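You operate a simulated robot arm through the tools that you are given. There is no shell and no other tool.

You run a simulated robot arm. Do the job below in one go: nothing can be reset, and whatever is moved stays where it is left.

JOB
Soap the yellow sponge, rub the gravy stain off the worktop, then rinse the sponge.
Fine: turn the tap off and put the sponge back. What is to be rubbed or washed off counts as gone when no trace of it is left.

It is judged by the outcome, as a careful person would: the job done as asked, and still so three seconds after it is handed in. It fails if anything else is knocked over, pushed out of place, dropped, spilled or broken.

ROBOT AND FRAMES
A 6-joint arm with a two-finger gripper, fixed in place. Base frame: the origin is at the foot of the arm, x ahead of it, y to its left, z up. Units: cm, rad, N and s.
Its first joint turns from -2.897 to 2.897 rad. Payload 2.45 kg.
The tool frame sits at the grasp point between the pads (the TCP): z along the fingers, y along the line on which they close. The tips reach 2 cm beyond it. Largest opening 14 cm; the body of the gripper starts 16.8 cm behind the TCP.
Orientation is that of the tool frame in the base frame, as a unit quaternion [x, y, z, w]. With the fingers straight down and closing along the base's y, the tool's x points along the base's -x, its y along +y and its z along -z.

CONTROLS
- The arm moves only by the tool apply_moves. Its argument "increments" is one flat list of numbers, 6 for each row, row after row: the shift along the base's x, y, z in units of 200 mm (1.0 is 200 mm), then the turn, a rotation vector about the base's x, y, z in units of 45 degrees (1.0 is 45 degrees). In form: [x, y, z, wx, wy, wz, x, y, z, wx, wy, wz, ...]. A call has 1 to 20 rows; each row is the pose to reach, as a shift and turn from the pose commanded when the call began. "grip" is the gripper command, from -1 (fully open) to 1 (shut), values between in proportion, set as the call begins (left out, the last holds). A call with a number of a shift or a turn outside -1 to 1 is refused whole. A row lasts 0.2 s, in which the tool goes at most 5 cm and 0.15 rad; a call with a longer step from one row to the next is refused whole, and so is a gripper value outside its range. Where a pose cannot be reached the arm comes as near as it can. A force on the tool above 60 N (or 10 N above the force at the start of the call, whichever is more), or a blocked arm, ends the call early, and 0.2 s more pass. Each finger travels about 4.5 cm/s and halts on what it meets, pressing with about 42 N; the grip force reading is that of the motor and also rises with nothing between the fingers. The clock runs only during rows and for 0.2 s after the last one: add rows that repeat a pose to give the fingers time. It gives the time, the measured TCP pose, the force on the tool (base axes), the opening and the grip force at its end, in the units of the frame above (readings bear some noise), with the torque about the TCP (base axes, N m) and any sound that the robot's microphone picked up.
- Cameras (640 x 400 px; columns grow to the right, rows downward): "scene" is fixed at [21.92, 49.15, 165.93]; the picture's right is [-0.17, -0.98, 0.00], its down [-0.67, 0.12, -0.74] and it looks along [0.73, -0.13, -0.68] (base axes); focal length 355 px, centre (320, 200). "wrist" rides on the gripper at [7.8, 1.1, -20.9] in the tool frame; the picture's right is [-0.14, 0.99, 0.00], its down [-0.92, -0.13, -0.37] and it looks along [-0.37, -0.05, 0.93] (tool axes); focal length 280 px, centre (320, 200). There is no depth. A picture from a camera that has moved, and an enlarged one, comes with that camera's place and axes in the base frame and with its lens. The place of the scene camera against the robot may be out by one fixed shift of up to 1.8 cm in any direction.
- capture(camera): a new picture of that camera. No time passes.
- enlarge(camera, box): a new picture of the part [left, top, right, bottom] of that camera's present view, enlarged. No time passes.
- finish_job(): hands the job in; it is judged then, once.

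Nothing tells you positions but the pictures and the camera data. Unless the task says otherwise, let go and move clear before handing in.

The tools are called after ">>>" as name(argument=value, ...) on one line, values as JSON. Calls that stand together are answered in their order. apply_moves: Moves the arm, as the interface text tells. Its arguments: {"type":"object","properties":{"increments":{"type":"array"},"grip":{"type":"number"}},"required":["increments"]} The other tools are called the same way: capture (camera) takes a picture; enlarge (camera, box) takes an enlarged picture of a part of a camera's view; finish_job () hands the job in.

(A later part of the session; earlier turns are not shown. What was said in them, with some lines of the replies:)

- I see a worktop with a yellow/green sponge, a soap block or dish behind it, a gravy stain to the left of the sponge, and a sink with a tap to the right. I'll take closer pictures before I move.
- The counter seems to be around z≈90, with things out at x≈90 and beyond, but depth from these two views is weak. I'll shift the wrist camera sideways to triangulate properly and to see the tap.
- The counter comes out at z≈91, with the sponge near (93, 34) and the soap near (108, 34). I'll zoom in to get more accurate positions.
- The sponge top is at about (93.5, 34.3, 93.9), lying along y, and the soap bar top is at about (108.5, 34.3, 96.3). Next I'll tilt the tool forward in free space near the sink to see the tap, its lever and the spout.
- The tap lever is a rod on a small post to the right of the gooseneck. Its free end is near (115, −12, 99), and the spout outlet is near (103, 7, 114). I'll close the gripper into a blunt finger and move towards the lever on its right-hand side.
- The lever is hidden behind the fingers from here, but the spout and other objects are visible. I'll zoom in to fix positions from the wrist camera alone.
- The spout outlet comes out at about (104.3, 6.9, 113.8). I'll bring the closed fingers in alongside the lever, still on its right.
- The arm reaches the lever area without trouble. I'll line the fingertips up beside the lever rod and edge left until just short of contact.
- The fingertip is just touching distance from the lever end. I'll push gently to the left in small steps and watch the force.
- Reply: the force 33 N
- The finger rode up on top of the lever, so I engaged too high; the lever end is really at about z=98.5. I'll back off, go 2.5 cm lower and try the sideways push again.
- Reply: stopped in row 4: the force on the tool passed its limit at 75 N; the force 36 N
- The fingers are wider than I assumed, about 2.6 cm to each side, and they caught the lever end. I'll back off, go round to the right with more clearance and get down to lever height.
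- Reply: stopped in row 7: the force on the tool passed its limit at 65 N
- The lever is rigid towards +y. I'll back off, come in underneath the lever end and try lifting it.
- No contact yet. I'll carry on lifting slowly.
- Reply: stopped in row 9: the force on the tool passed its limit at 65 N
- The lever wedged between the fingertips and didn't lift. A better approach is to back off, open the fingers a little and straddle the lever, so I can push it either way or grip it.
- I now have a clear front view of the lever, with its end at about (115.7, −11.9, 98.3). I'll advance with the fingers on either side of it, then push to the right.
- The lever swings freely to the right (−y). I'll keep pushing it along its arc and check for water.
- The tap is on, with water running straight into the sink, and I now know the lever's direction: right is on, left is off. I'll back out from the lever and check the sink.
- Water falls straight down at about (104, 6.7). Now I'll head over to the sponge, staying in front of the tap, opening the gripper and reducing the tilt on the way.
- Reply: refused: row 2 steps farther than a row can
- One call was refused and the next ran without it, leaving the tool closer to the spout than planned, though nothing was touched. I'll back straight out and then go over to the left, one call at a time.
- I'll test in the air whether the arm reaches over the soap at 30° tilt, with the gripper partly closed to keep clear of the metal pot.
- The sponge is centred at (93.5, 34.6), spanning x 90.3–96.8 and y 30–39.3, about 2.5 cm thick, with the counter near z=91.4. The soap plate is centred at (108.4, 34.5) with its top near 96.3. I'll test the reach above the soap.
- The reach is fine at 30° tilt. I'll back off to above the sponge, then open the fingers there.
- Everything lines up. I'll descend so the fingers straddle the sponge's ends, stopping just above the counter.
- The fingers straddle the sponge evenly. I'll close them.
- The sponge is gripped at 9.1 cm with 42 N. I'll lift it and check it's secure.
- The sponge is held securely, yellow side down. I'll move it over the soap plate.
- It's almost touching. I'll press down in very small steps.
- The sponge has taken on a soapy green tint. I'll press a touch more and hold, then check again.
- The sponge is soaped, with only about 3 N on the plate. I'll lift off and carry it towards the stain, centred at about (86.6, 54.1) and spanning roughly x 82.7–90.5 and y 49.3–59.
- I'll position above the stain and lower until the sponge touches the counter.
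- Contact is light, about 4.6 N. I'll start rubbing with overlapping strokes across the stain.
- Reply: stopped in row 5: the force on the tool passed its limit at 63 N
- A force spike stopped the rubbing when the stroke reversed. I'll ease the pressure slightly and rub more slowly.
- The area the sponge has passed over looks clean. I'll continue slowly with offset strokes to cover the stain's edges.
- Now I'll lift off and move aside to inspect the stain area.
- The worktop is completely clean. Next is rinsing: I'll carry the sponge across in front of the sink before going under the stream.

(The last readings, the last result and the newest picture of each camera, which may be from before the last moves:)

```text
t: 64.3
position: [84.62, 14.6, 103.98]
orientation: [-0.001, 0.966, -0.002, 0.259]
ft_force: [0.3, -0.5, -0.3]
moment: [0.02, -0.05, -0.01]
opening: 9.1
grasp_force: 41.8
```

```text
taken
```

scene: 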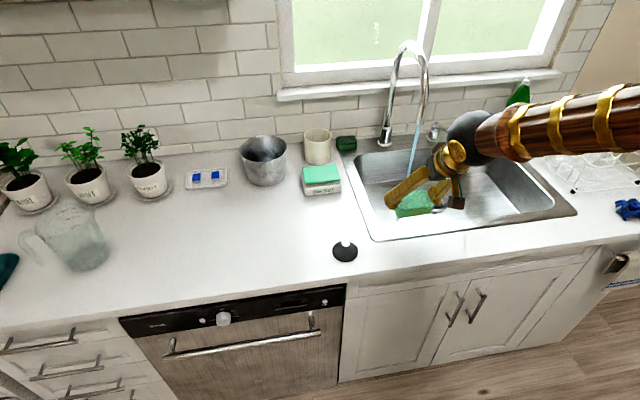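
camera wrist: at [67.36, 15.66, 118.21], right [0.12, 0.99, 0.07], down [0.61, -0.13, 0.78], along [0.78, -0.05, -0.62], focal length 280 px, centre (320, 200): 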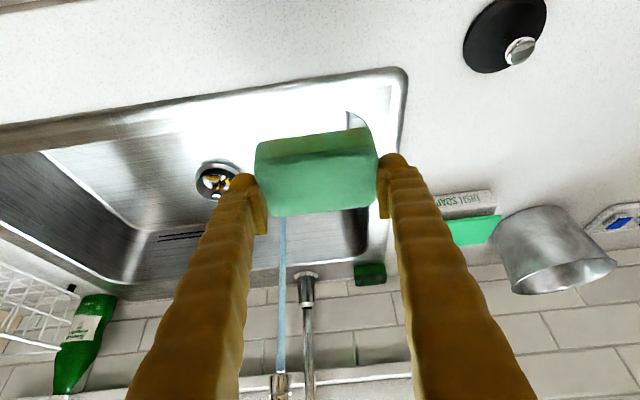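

The worktop is clear in the scene view too. I'll bring the sponge under the stream now.

>>> apply_moves(increments=[0, -0.2, 0, 0, 0, 0, 0, -0.395, -0.05, 0, 0, 0, 0.15, -0.395, -0.1, 0, 0, 0, 0.35, -0.395, -0.16, 0, 0, 0, 0.55, -0.395, -0.23, 0, 0, 0, 0.75, -0.395, -0.3, 0, 0, 0, 0.9, -0.395, -0.36, 0, 0, 0, 0.965, -0.395, -0.4, 0, 0, 0, 0.965, -0.395, -0.4, 0, 0, 0])

>>> capture(camera="wrist")

>>> enlarge(camera="scene", box=[350, 40, 510, 240])

```text
t: 66.3
position: [104.03, 6.93, 96.05]
orientation: [-0.001, 0.966, -0.001, 0.258]
ft_force: [-0.2, -0.1, 0.3]
moment: [0.0, 0.0, 0.02]
opening: 9.11
grasp_force: 42.5
```

```text
taken
camera wrist: at [86.81, 8.05, 110.22], right [0.12, 0.99, 0.07], down [0.61, -0.13, 0.78], along [0.78, -0.05, -0.62], focal length 280 px, centre (320, 200)
```

wrist: 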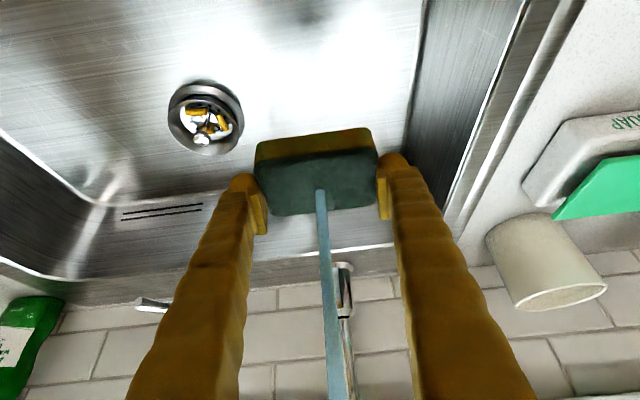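

```text
2.00 times, centred on (430, 140) of scene
camera zoom: at [21.92, 49.15, 165.93], right [-0.17, -0.98, 0.0], down [-0.67, 0.12, -0.74], along [0.73, -0.13, -0.68], focal length 710 px, centre (100, 320)
```

zoom: 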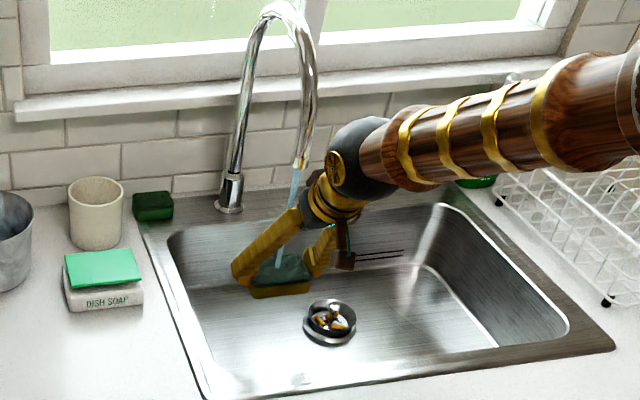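

The stream is hitting the sponge and the soap tint has gone. I'll keep it there a few seconds, moving it gently so it rinses all over.

>>> apply_moves(increments=[0, 0.04, 0, 0, 0, 0, 0, 0.09, 0, 0, 0, 0, 0.04, 0.09, 0, 0, 0, 0, 0.04, 0.0, 0, 0, 0, 0, 0.04, -0.05, 0, 0, 0, 0, 0.04, -0.1, 0, 0, 0, 0, 0, -0.1, 0, 0, 0, 0, -0.05, -0.1, 0, 0, 0, 0, -0.05, -0.05, 0, 0, 0, 0, -0.05, 0.0, 0, 0, 0, 0, -0.05, 0.05, 0, 0, 0, 0, -0.05, 0.1, 0, 0, 0, 0, 0, 0.05, 0, 0, 0, 0, 0, 0, 0, 0, 0, 0, 0, 0, 0, 0, 0, 0, 0, 0, 0, 0, 0, 0])

>>> enlarge(camera="wrist", box=[220, 90, 420, 240])

>>> enlarge(camera="scene", box=[370, 90, 490, 200])

```text
t: 69.7
position: [103.96, 6.98, 95.95]
orientation: [0.0, 0.966, -0.001, 0.259]
ft_force: [0.8, 0.2, -0.3]
moment: [0.02, -0.01, 0.0]
opening: 9.12
grasp_force: 41.9
```

```text
2.67 times, centred on (320, 165) of wrist
camera zoom: at [86.61, 7.98, 110.13], right [0.12, 0.99, 0.07], down [0.61, -0.13, 0.78], along [0.78, -0.05, -0.62], focal length 748 px, centre (320, 293)
```

zoom: 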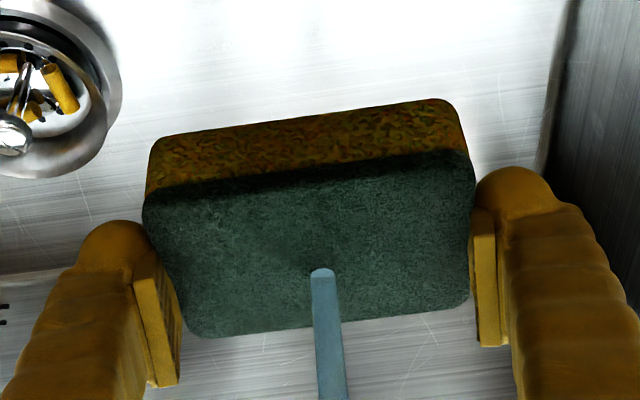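

```text
3.64 times, centred on (430, 145) of scene
camera zoom: at [21.92, 49.15, 165.93], right [-0.17, -0.98, 0.0], down [-0.67, 0.12, -0.74], along [0.73, -0.13, -0.68], focal length 1291 px, centre (-80, 400)
```

zoom: 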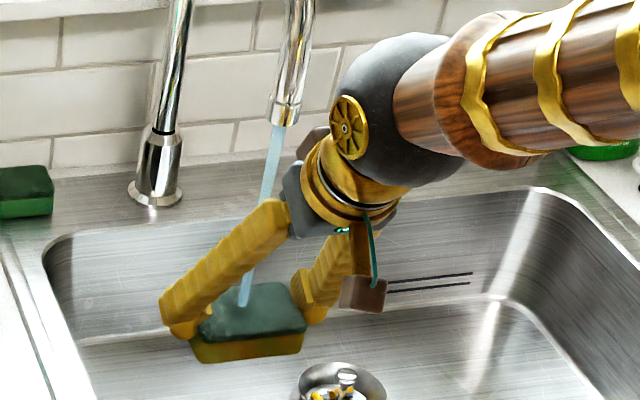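

It looks well wetted, but the yellow part appears dark. I'll rinse a few more seconds and see whether it changes.

>>> apply_moves(increments=[0, 0, 0, 0, 0, 0, -0.03, 0, 0, 0, 0, 0, -0.08, 0, 0, 0, 0, 0, -0.13, 0, 0, 0, 0, 0, -0.13, 0.08, 0, 0, 0, 0, -0.13, 0.14, 0, 0, 0, 0, -0.13, 0.05, 0, 0, 0, 0, -0.13, -0.05, 0, 0, 0, 0, -0.13, -0.14, 0, 0, 0, 0, -0.05, -0.14, 0, 0, 0, 0, 0.05, -0.14, 0, 0, 0, 0, 0.1, -0.1, 0, 0, 0, 0, 0.1, 0, 0, 0, 0, 0, 0.1, 0.1, 0, 0, 0, 0, 0.05, 0.05, 0, 0, 0, 0, 0, 0, 0, 0, 0, 0, 0, 0, 0, 0, 0, 0, 0, 0, 0, 0, 0, 0])

>>> enlarge(camera="wrist", box=[220, 90, 420, 240])

>>> enlarge(camera="scene", box=[370, 90, 490, 200])

```text
t: 73.5
position: [103.79, 6.91, 95.93]
orientation: [0.0, 0.966, -0.002, 0.258]
ft_force: [1.2, 0.1, -0.8]
moment: [0.0, 0.01, -0.04]
opening: 9.08
grasp_force: 42.2
```

```text
2.67 times, centred on (320, 165) of wrist
camera zoom: at [86.57, 7.92, 110.19], right [0.12, 0.99, 0.07], down [0.61, -0.13, 0.78], along [0.78, -0.05, -0.62], focal length 748 px, centre (320, 293)
```

zoom: 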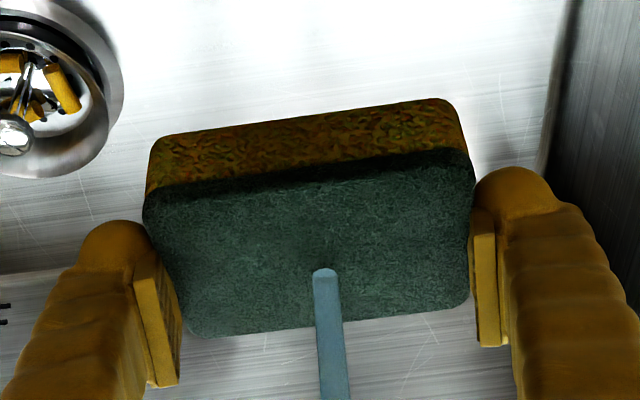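

```text
3.64 times, centred on (430, 145) of scene
camera zoom: at [21.92, 49.15, 165.93], right [-0.17, -0.98, 0.0], down [-0.67, 0.12, -0.74], along [0.73, -0.13, -0.68], focal length 1291 px, centre (-80, 400)
```

zoom: 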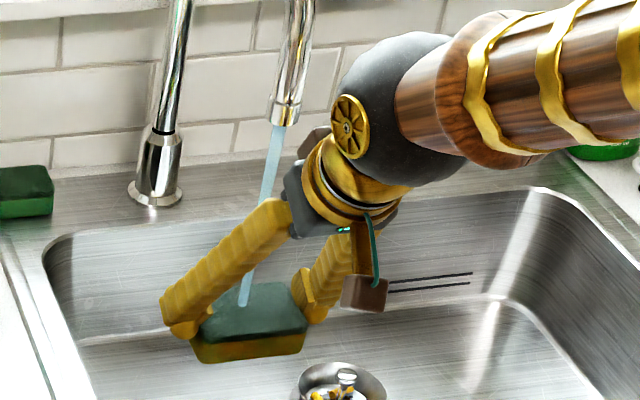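

The appearance is stable: wet, with no soap left. I'll draw the sponge out of the stream, let it drip over the basin, and then go back to its spot.

>>> apply_moves(increments=[-0.15, 0, 0.03, 0, 0, 0, -0.33, 0, 0.08, 0, 0, 0, -0.45, 0, 0.15, 0, 0, 0, -0.5, 0, 0.25, 0, 0, 0, -0.5, 0, 0.3, 0, 0, 0, -0.5, 0, 0.3, 0, 0, 0, -0.5, 0, 0.3, 0, 0, 0, -0.5, 0, 0.3, 0, 0, 0, -0.5, 0, 0.3, 0, 0, 0, -0.5, 0, 0.3, 0, 0, 0, -0.5, 0, 0.3, 0, 0, 0, -0.5, 0, 0.3, 0, 0, 0])

>>> capture(camera="wrist")

>>> enlarge(camera="scene", box=[350, 70, 510, 240])

```text
t: 76.1
position: [93.79, 6.98, 102.05]
orientation: [0.0, 0.966, -0.003, 0.259]
ft_force: [0.1, 0.1, -0.1]
moment: [0.0, -0.03, -0.01]
opening: 9.09
grasp_force: 41.7
```

```text
taken
camera wrist: at [76.49, 8.02, 116.18], right [0.12, 0.99, 0.07], down [0.61, -0.13, 0.78], along [0.78, -0.05, -0.62], focal length 280 px, centre (320, 200)
```

wrist: 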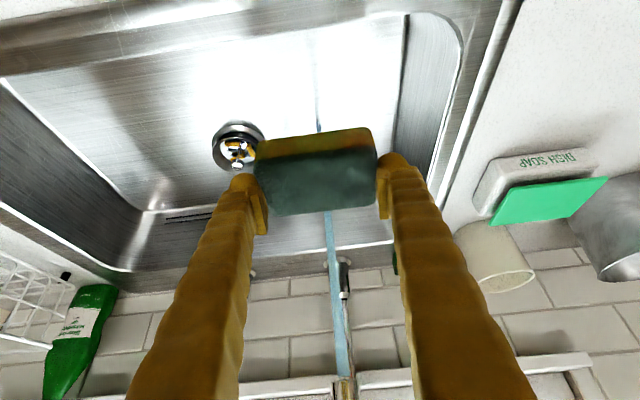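

```text
2.35 times, centred on (430, 155) of scene
camera zoom: at [21.92, 49.15, 165.93], right [-0.17, -0.98, 0.0], down [-0.67, 0.12, -0.74], along [0.73, -0.13, -0.68], focal length 835 px, centre (61, 306)
```

zoom: 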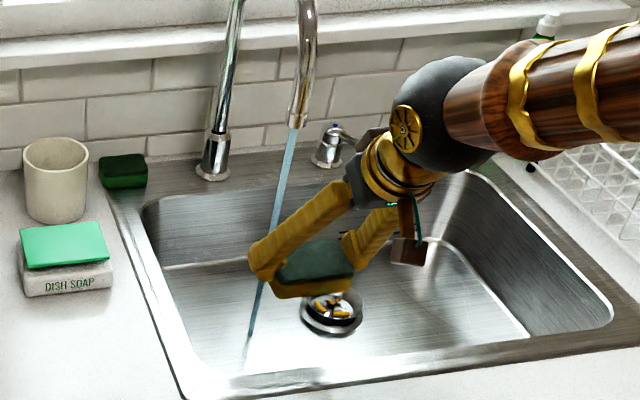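

>>> apply_moves(increments=[-0.005, 0.15, 0, 0, 0, 0, -0.01, 0.35, 0, 0, 0, 0, -0.02, 0.55, 0, 0, 0, 0, -0.03, 0.75, 0, 0, 0, 0, -0.035, 0.92, 0, 0, 0, 0, -0.035, 1.0, 0, 0, 0, 0])

>>> capture(camera="wrist")

```text
t: 77.5
position: [92.99, 26.83, 101.94]
orientation: [0.0, 0.966, -0.002, 0.258]
ft_force: [0.6, -0.3, -0.1]
moment: [-0.01, 0.0, 0.01]
opening: 9.07
grasp_force: 42.3
```

```text
taken
camera wrist: at [75.64, 28.0, 116.14], right [0.12, 0.99, 0.07], down [0.61, -0.13, 0.78], along [0.78, -0.05, -0.62], focal length 280 px, centre (320, 200)
```

wrist: 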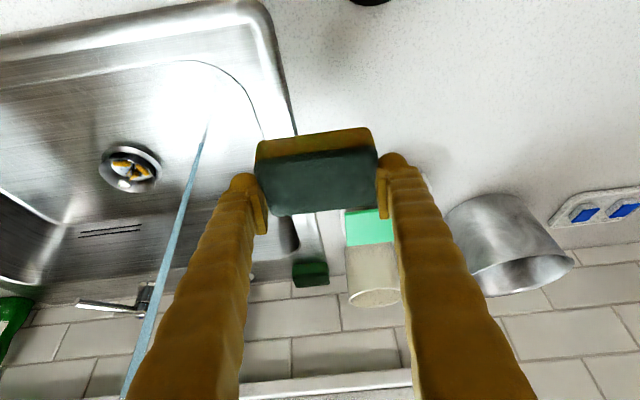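

>>> apply_moves(increments=[0, 0.13, 0, 0, 0, 0, 0, 0.27, 0, 0, 0, 0, 0, 0.39, 0, 0, 0, 0, 0, 0.39, -0.08, 0, 0, 0, 0, 0.39, -0.17, 0, 0, 0, 0, 0.39, -0.25, 0, 0, 0, 0, 0.39, -0.3, 0, 0, 0, 0, 0.39, -0.325, 0, 0, 0, 0, 0.39, -0.335, 0, 0, 0, 0, 0.39, -0.34, 0, 0, 0])

>>> capture(camera="wrist")

>>> enlarge(camera="scene", box=[250, 130, 410, 250])

```text
t: 79.7
position: [93.07, 34.78, 94.99]
orientation: [-0.001, 0.966, 0.0, 0.259]
ft_force: [-0.1, -1.6, 3.7]
moment: [-0.01, 0.14, 0.03]
opening: 9.09
grasp_force: 41.5
```

```text
taken
camera wrist: at [75.85, 35.81, 109.27], right [0.12, 0.99, 0.07], down [0.61, -0.13, 0.78], along [0.78, -0.05, -0.62], focal length 280 px, centre (320, 200)
```

wrist: 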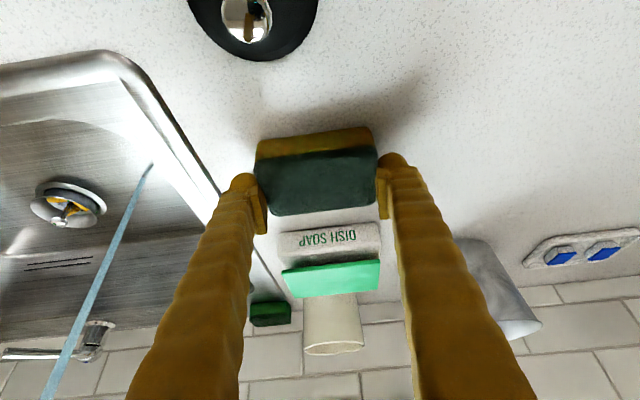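

```text
3.33 times, centred on (330, 190) of scene
camera zoom: at [21.92, 49.15, 165.93], right [-0.17, -0.98, 0.0], down [-0.67, 0.12, -0.74], along [0.73, -0.13, -0.68], focal length 1183 px, centre (287, 233)
```

zoom: 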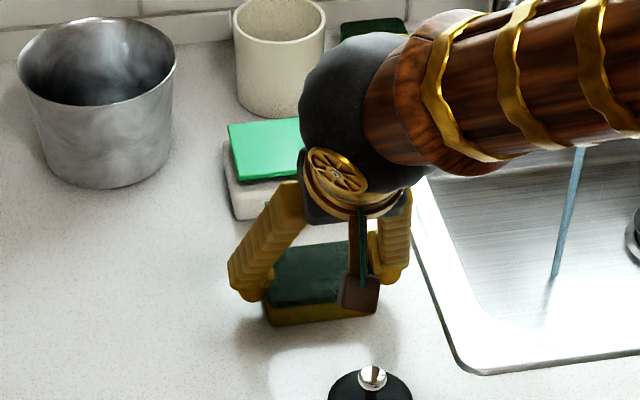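

The sponge is resting on its original spot with light contact. I'll open the gripper.

>>> apply_moves(increments=[0, 0, 0, 0, 0, 0, 0, 0, 0, 0, 0, 0, 0, 0, 0, 0, 0, 0, 0, 0, 0, 0, 0, 0, 0, 0, 0, 0, 0, 0], grip=-0.85)

>>> capture(camera="wrist")

```text
t: 80.9
position: [93.17, 34.73, 95.06]
orientation: [0.0, 0.966, -0.002, 0.259]
ft_force: [-0.3, -0.6, 0.6]
moment: [0.01, 0.0, 0.01]
opening: 12.96
grasp_force: 0.1
```

```text
taken
camera wrist: at [75.84, 35.81, 109.23], right [0.12, 0.99, 0.07], down [0.61, -0.13, 0.78], along [0.78, -0.05, -0.62], focal length 280 px, centre (320, 200)
```

wrist: 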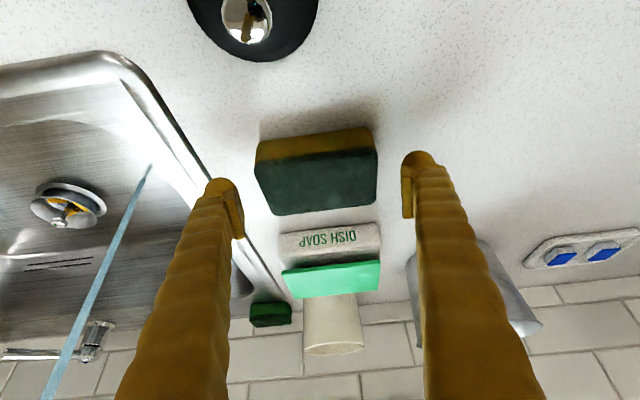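

The sponge is back in place. I'll lift clear and then head for the tap lever again, staying in front of the sink.

>>> apply_moves(increments=[0, 0, 0.1, 0, 0, 0, 0, 0, 0.25, 0, 0, 0, -0.1, 0, 0.42, 0, 0, 0, -0.3, 0, 0.5, 0, 0, 0, -0.5, -0.1, 0.5, 0, 0, 0, -0.6, -0.3, 0.5, 0, 0, 0, -0.6, -0.5, 0.5, 0, 0, 0, -0.6, -0.7, 0.5, 0, 0, 0, -0.6, -0.9, 0.5, 0, 0, 0, -0.6, -1.0, 0.5, 0, 0, 0])

>>> capture(camera="scene")

>>> enlarge(camera="scene", box=[230, 150, 390, 270])

```text
t: 83.1
position: [81.05, 14.37, 104.95]
orientation: [0.0, 0.966, -0.001, 0.259]
ft_force: [-0.2, 1.3, 0.1]
moment: [-0.03, -0.01, 0.0]
opening: 12.94
grasp_force: 0.1
```

```text
taken
```

scene: 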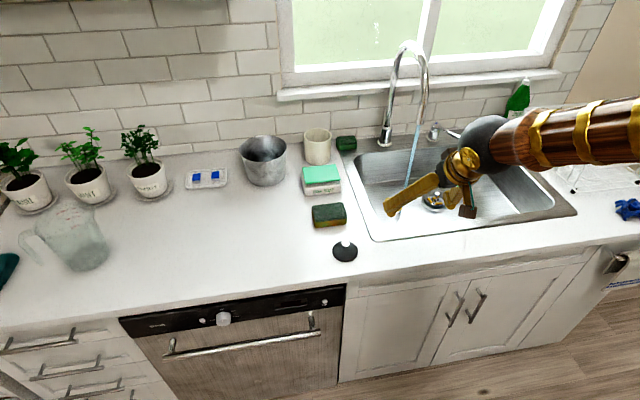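

```text
3.33 times, centred on (310, 210) of scene
camera zoom: at [21.92, 49.15, 165.93], right [-0.17, -0.98, 0.0], down [-0.67, 0.12, -0.74], along [0.73, -0.13, -0.68], focal length 1183 px, centre (353, 167)
```

zoom: 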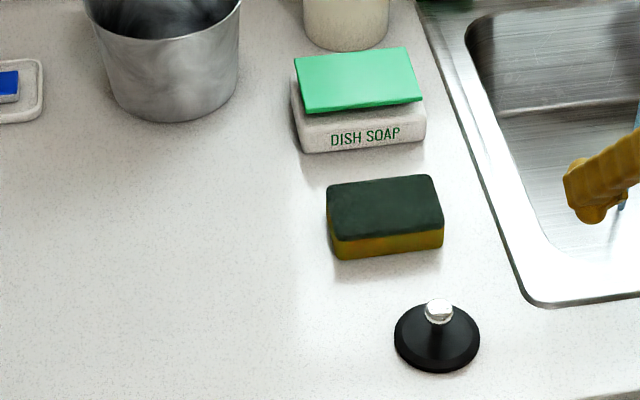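

The sponge is back where it was and the counter is clean. Now for the tap: I'll travel to the lever with the gripper narrowed to straddle it.

>>> apply_moves(increments=[0, -0.2, 0, 0, -0.05, 0, 0, -0.4, 0, 0, -0.1, 0, 0, -0.6, 0, 0, -0.15, 0, 0, -0.8, 0, 0, -0.2, 0, 0, -1.0, 0, 0, -0.222, 0, 0, -1.0, 0, 0, -0.222, 0], grip=0.36)

```text
t: 84.5
position: [81.16, -5.35, 105.09]
orientation: [0.0, 0.94, -0.001, 0.342]
ft_force: [-0.3, 0.3, -0.8]
moment: [0.0, -0.03, -0.03]
opening: 4.49
grasp_force: 0.1
```

>>> apply_moves(increments=[0.1, -0.15, -0.03, 0, -0.037, 0, 0.22, -0.3, -0.08, 0, -0.074, 0, 0.38, -0.42, -0.13, 0, -0.111, 0, 0.56, -0.5, -0.18, 0, -0.148, 0, 0.75, -0.56, -0.23, 0, -0.185, 0, 0.94, -0.582, -0.28, 0, -0.222, 0, 0.94, -0.582, -0.28, 0, -0.222, 0])

>>> capture(camera="wrist")

>>> enlarge(camera="wrist", box=[260, 120, 400, 240])

>>> enlarge(camera="scene", box=[370, 70, 530, 190])

```text
t: 86.1
position: [99.8, -17.01, 99.42]
orientation: [-0.001, 0.906, -0.001, 0.422]
ft_force: [-0.8, -0.5, -0.7]
moment: [0.03, 0.0, 0.01]
opening: 4.47
grasp_force: 0.1
```

```text
taken
camera wrist: at [78.78, -15.96, 106.85], right [0.09, 0.99, 0.1], down [0.31, -0.13, 0.94], along [0.95, -0.05, -0.32], focal length 280 px, centre (320, 200)
```

wrist: 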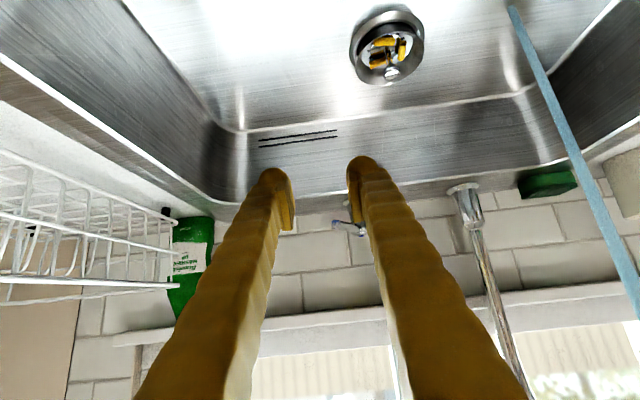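

```text
3.33 times, centred on (330, 180) of wrist
camera zoom: at [78.78, -15.96, 106.85], right [0.09, 0.99, 0.1], down [0.31, -0.13, 0.94], along [0.95, -0.05, -0.32], focal length 935 px, centre (287, 267)
```

zoom: 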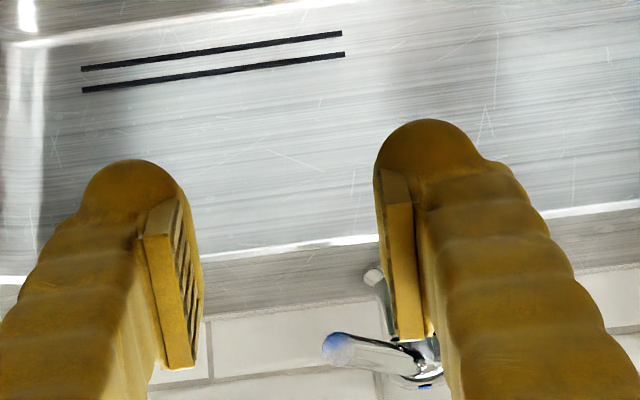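

```text
3.33 times, centred on (450, 130) of scene
camera zoom: at [21.92, 49.15, 165.93], right [-0.17, -0.98, 0.0], down [-0.67, 0.12, -0.74], along [0.73, -0.13, -0.68], focal length 1183 px, centre (-113, 433)
```

zoom: 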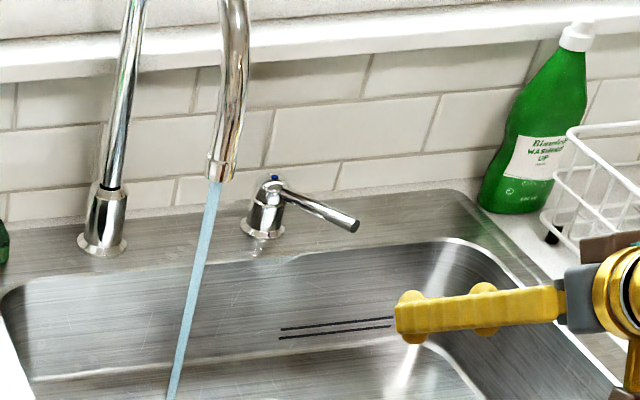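

The lever end is now at about (117, −16.5, 98.2). I'll advance with the fingers on either side of it.

>>> apply_moves(increments=[0.17, 0.03, -0.03, 0, 0, 0, 0.35, 0.05, -0.0675, 0, 0, 0, 0.52, 0.05, -0.0675, 0, 0, 0, 0.68, 0.05, -0.0675, 0, 0, 0, 0.815, 0.05, -0.0675, 0, 0, 0, 0.815, 0.05, -0.0675, 0, 0, 0])

>>> enlarge(camera="wrist", box=[260, 120, 400, 240])

```text
t: 87.5
position: [116.17, -15.85, 98.17]
orientation: [-0.001, 0.906, -0.002, 0.423]
ft_force: [-0.4, 0.6, -0.4]
moment: [0.02, -0.03, -0.01]
opening: 4.48
grasp_force: 0.0
```

```text
3.33 times, centred on (330, 180) of wrist
camera zoom: at [95.17, -14.81, 105.56], right [0.09, 0.99, 0.1], down [0.31, -0.13, 0.94], along [0.95, -0.05, -0.32], focal length 935 px, centre (287, 267)
```

zoom: 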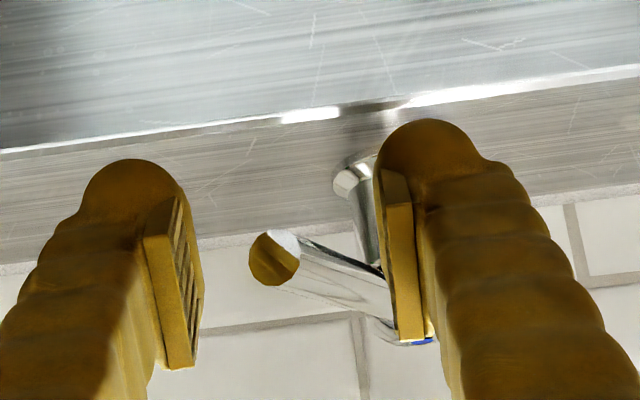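

The lever sits between the fingers. I'll push it back to the left, slowly, towards its original position.

>>> apply_moves(increments=[0, 0.03, 0, 0, 0, 0, 0, 0.06, 0, 0, 0, 0, 0, 0.09, 0, 0, 0, 0, 0, 0.12, 0, 0, 0, 0, 0, 0.15, 0, 0, 0, 0, 0, 0.18, 0, 0, 0, 0, 0, 0.205, 0, 0, 0, 0, 0, 0.23, 0, 0, 0, 0, 0, 0.25, 0, 0, 0, 0, 0, 0.265, 0, 0, 0, 0, 0, 0.275, 0, 0, 0, 0])

>>> enlarge(camera="scene", box=[370, 70, 530, 190])

>>> enlarge(camera="wrist", box=[260, 120, 400, 240])

```text
t: 89.9
position: [116.14, -10.49, 98.19]
orientation: [-0.001, 0.906, -0.001, 0.422]
ft_force: [0.2, -1.4, -0.5]
moment: [-0.01, -0.02, 0.02]
opening: 4.58
grasp_force: 1.2
```

```text
3.33 times, centred on (450, 130) of scene
camera zoom: at [21.92, 49.15, 165.93], right [-0.17, -0.98, 0.0], down [-0.67, 0.12, -0.74], along [0.73, -0.13, -0.68], focal length 1183 px, centre (-113, 433)
```

zoom: 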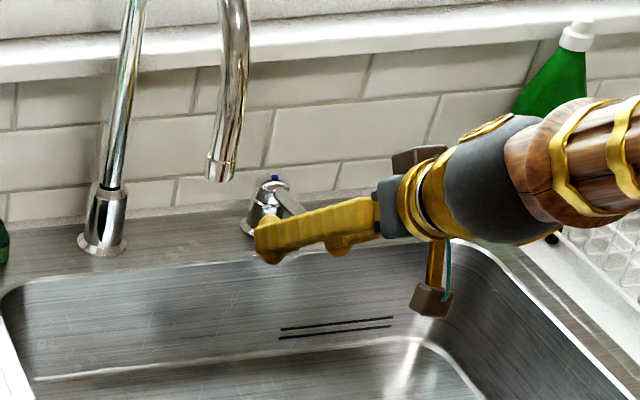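

```text
3.33 times, centred on (330, 180) of wrist
camera zoom: at [95.15, -9.41, 105.61], right [0.09, 0.99, 0.1], down [0.31, -0.13, 0.94], along [0.95, -0.05, -0.32], focal length 935 px, centre (287, 267)
```

zoom: 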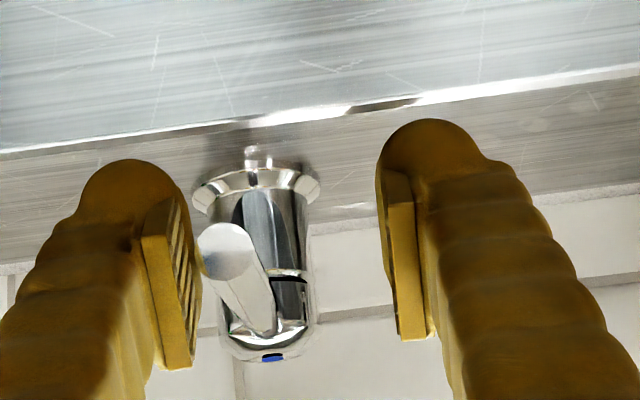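

The water has stopped and the lever is back at its starting angle. I'll nudge it slightly further to make sure it's fully shut.

>>> apply_moves(increments=[0, 0.005, 0, 0, 0, 0, 0, 0.01, 0, 0, 0, 0, 0, 0.015, 0, 0, 0, 0])

>>> enlarge(camera="scene", box=[370, 70, 530, 190])

```text
t: 90.7
position: [116.24, -10.18, 98.16]
orientation: [0.0, 0.906, -0.001, 0.422]
ft_force: [-2.5, -9.7, 1.1]
moment: [-0.09, 0.01, -0.16]
opening: 5.05
grasp_force: 4.5
```

```text
3.33 times, centred on (450, 130) of scene
camera zoom: at [21.92, 49.15, 165.93], right [-0.17, -0.98, 0.0], down [-0.67, 0.12, -0.74], along [0.73, -0.13, -0.68], focal length 1183 px, centre (-113, 433)
```

zoom: 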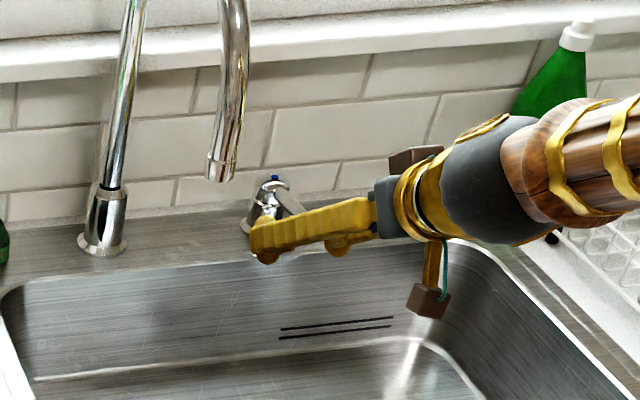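

The lever is firmly at its stop. I'll centre the fingers, back straight out and retreat.

>>> apply_moves(increments=[0, -0.04, 0, 0, 0, 0, 0, -0.075, 0, 0, 0, 0, -0.08, -0.075, 0, 0, 0, 0, -0.22, -0.075, 0, 0, 0, 0, -0.38, -0.075, 0, 0, 0, 0, -0.54, -0.075, 0.05, 0, 0, 0, -0.7, -0.075, 0.15, 0, 0, 0, -0.85, -0.075, 0.3, 0, 0, 0, -1.0, -0.075, 0.45, 0, 0, 0, -1.0, -0.075, 0.45, 0, 0, 0])

>>> capture(camera="scene")

>>> capture(camera="wrist")

```text
t: 92.9
position: [96.07, -11.69, 107.31]
orientation: [0.0, 0.907, -0.001, 0.422]
ft_force: [-0.1, -0.1, 0.7]
moment: [0.01, 0.0, 0.02]
opening: 4.46
grasp_force: 0.0
```

```text
taken
```

scene: 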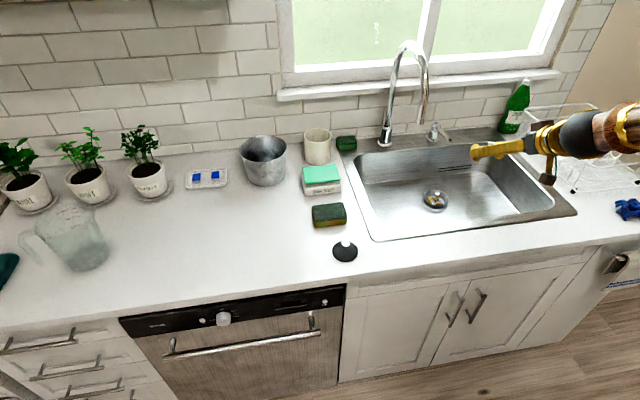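

```text
taken
camera wrist: at [74.98, -10.71, 114.77], right [0.09, 0.99, 0.1], down [0.31, -0.13, 0.94], along [0.95, -0.05, -0.32], focal length 280 px, centre (320, 200)
```

wrist: 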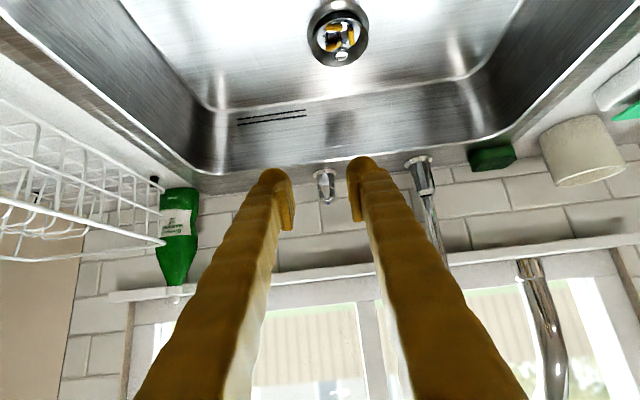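

The tap is off and everything is in place. I'll retreat further and do a final close inspection.

>>> apply_moves(increments=[-0.15, 0, 0.15, 0, 0, 0, -0.3, 0, 0.3, 0, 0, 0, -0.45, 0, 0.45, 0, 0, 0, -0.6, 0, 0.6, 0, 0, 0, -0.8, 0, 0.7, 0, 0, 0, -1.0, 0, 0.8, 0, 0, 0, -1.0, 0, 0.8, 0, 0, 0])

>>> enlarge(camera="scene", box=[230, 150, 390, 270])

>>> enlarge(camera="scene", box=[350, 40, 510, 160])

>>> capture(camera="scene")

```text
t: 94.5
position: [75.87, -11.72, 123.26]
orientation: [-0.001, 0.906, -0.001, 0.422]
ft_force: [0.5, 0.3, 0.0]
moment: [0.01, 0.0, -0.01]
opening: 4.49
grasp_force: 0.0
```

```text
3.33 times, centred on (310, 210) of scene
camera zoom: at [21.92, 49.15, 165.93], right [-0.17, -0.98, 0.0], down [-0.67, 0.12, -0.74], along [0.73, -0.13, -0.68], focal length 1183 px, centre (353, 167)
```

zoom: 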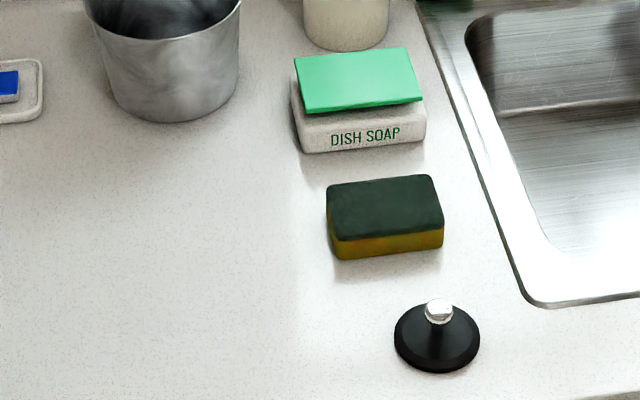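

```text
3.33 times, centred on (430, 100) of scene
camera zoom: at [21.92, 49.15, 165.93], right [-0.17, -0.98, 0.0], down [-0.67, 0.12, -0.74], along [0.73, -0.13, -0.68], focal length 1183 px, centre (-47, 533)
```

zoom: 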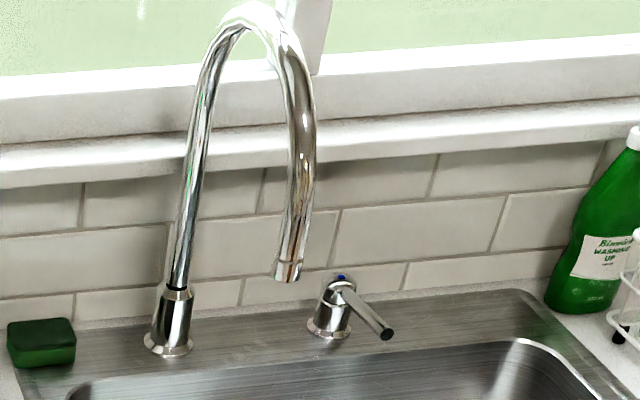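

```text
taken
```

scene: 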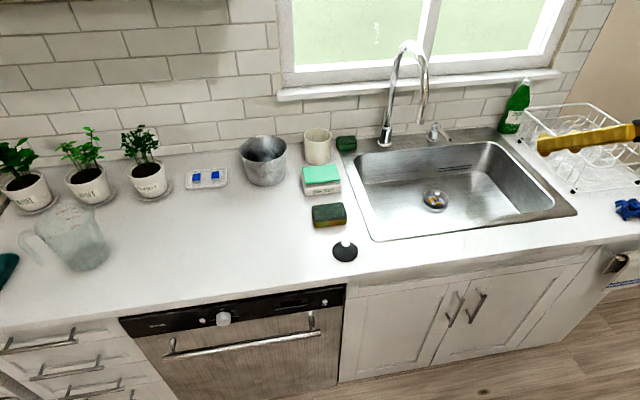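

The worktop has no trace of gravy left, and the rinsed sponge is back in its spot. The tap lever is at its off position with no water running, nothing else has moved, and the arm is clear, so I'm handing in.

>>> finish_job()

```text
The job is handed in.
```

The job is done and handed in. I soaped the yellow sponge on the dish soap plate and rubbed the gravy stain off the worktop. I then rinsed the sponge under the tap, put it back and turned the tap off.

- **Stain:** close-up pictures after wiping showed no trace of it and no soap left on the worktop.
- **Sponge:** it sat under the running water for about 7 seconds until the soap tint was gone. It is back within about 3 mm of where it started, yellow side down, and still wet, so it looks darker than before.
- **Tap:** the lever is back at its starting position against its stop, and no water is running. I turned it on before picking up the sponge, so it ran for about a minute.
- **Hard contacts:** finding out which way the lever turns took a few attempts. Three of them pushed on it hard enough (65–75 N) to stop the arm. One rubbing stroke on the worktop also stopped the arm, at 63 N. The pictures afterwards showed no damage.

Nothing else was knocked over or visibly moved, and the arm is clear of the worktop.
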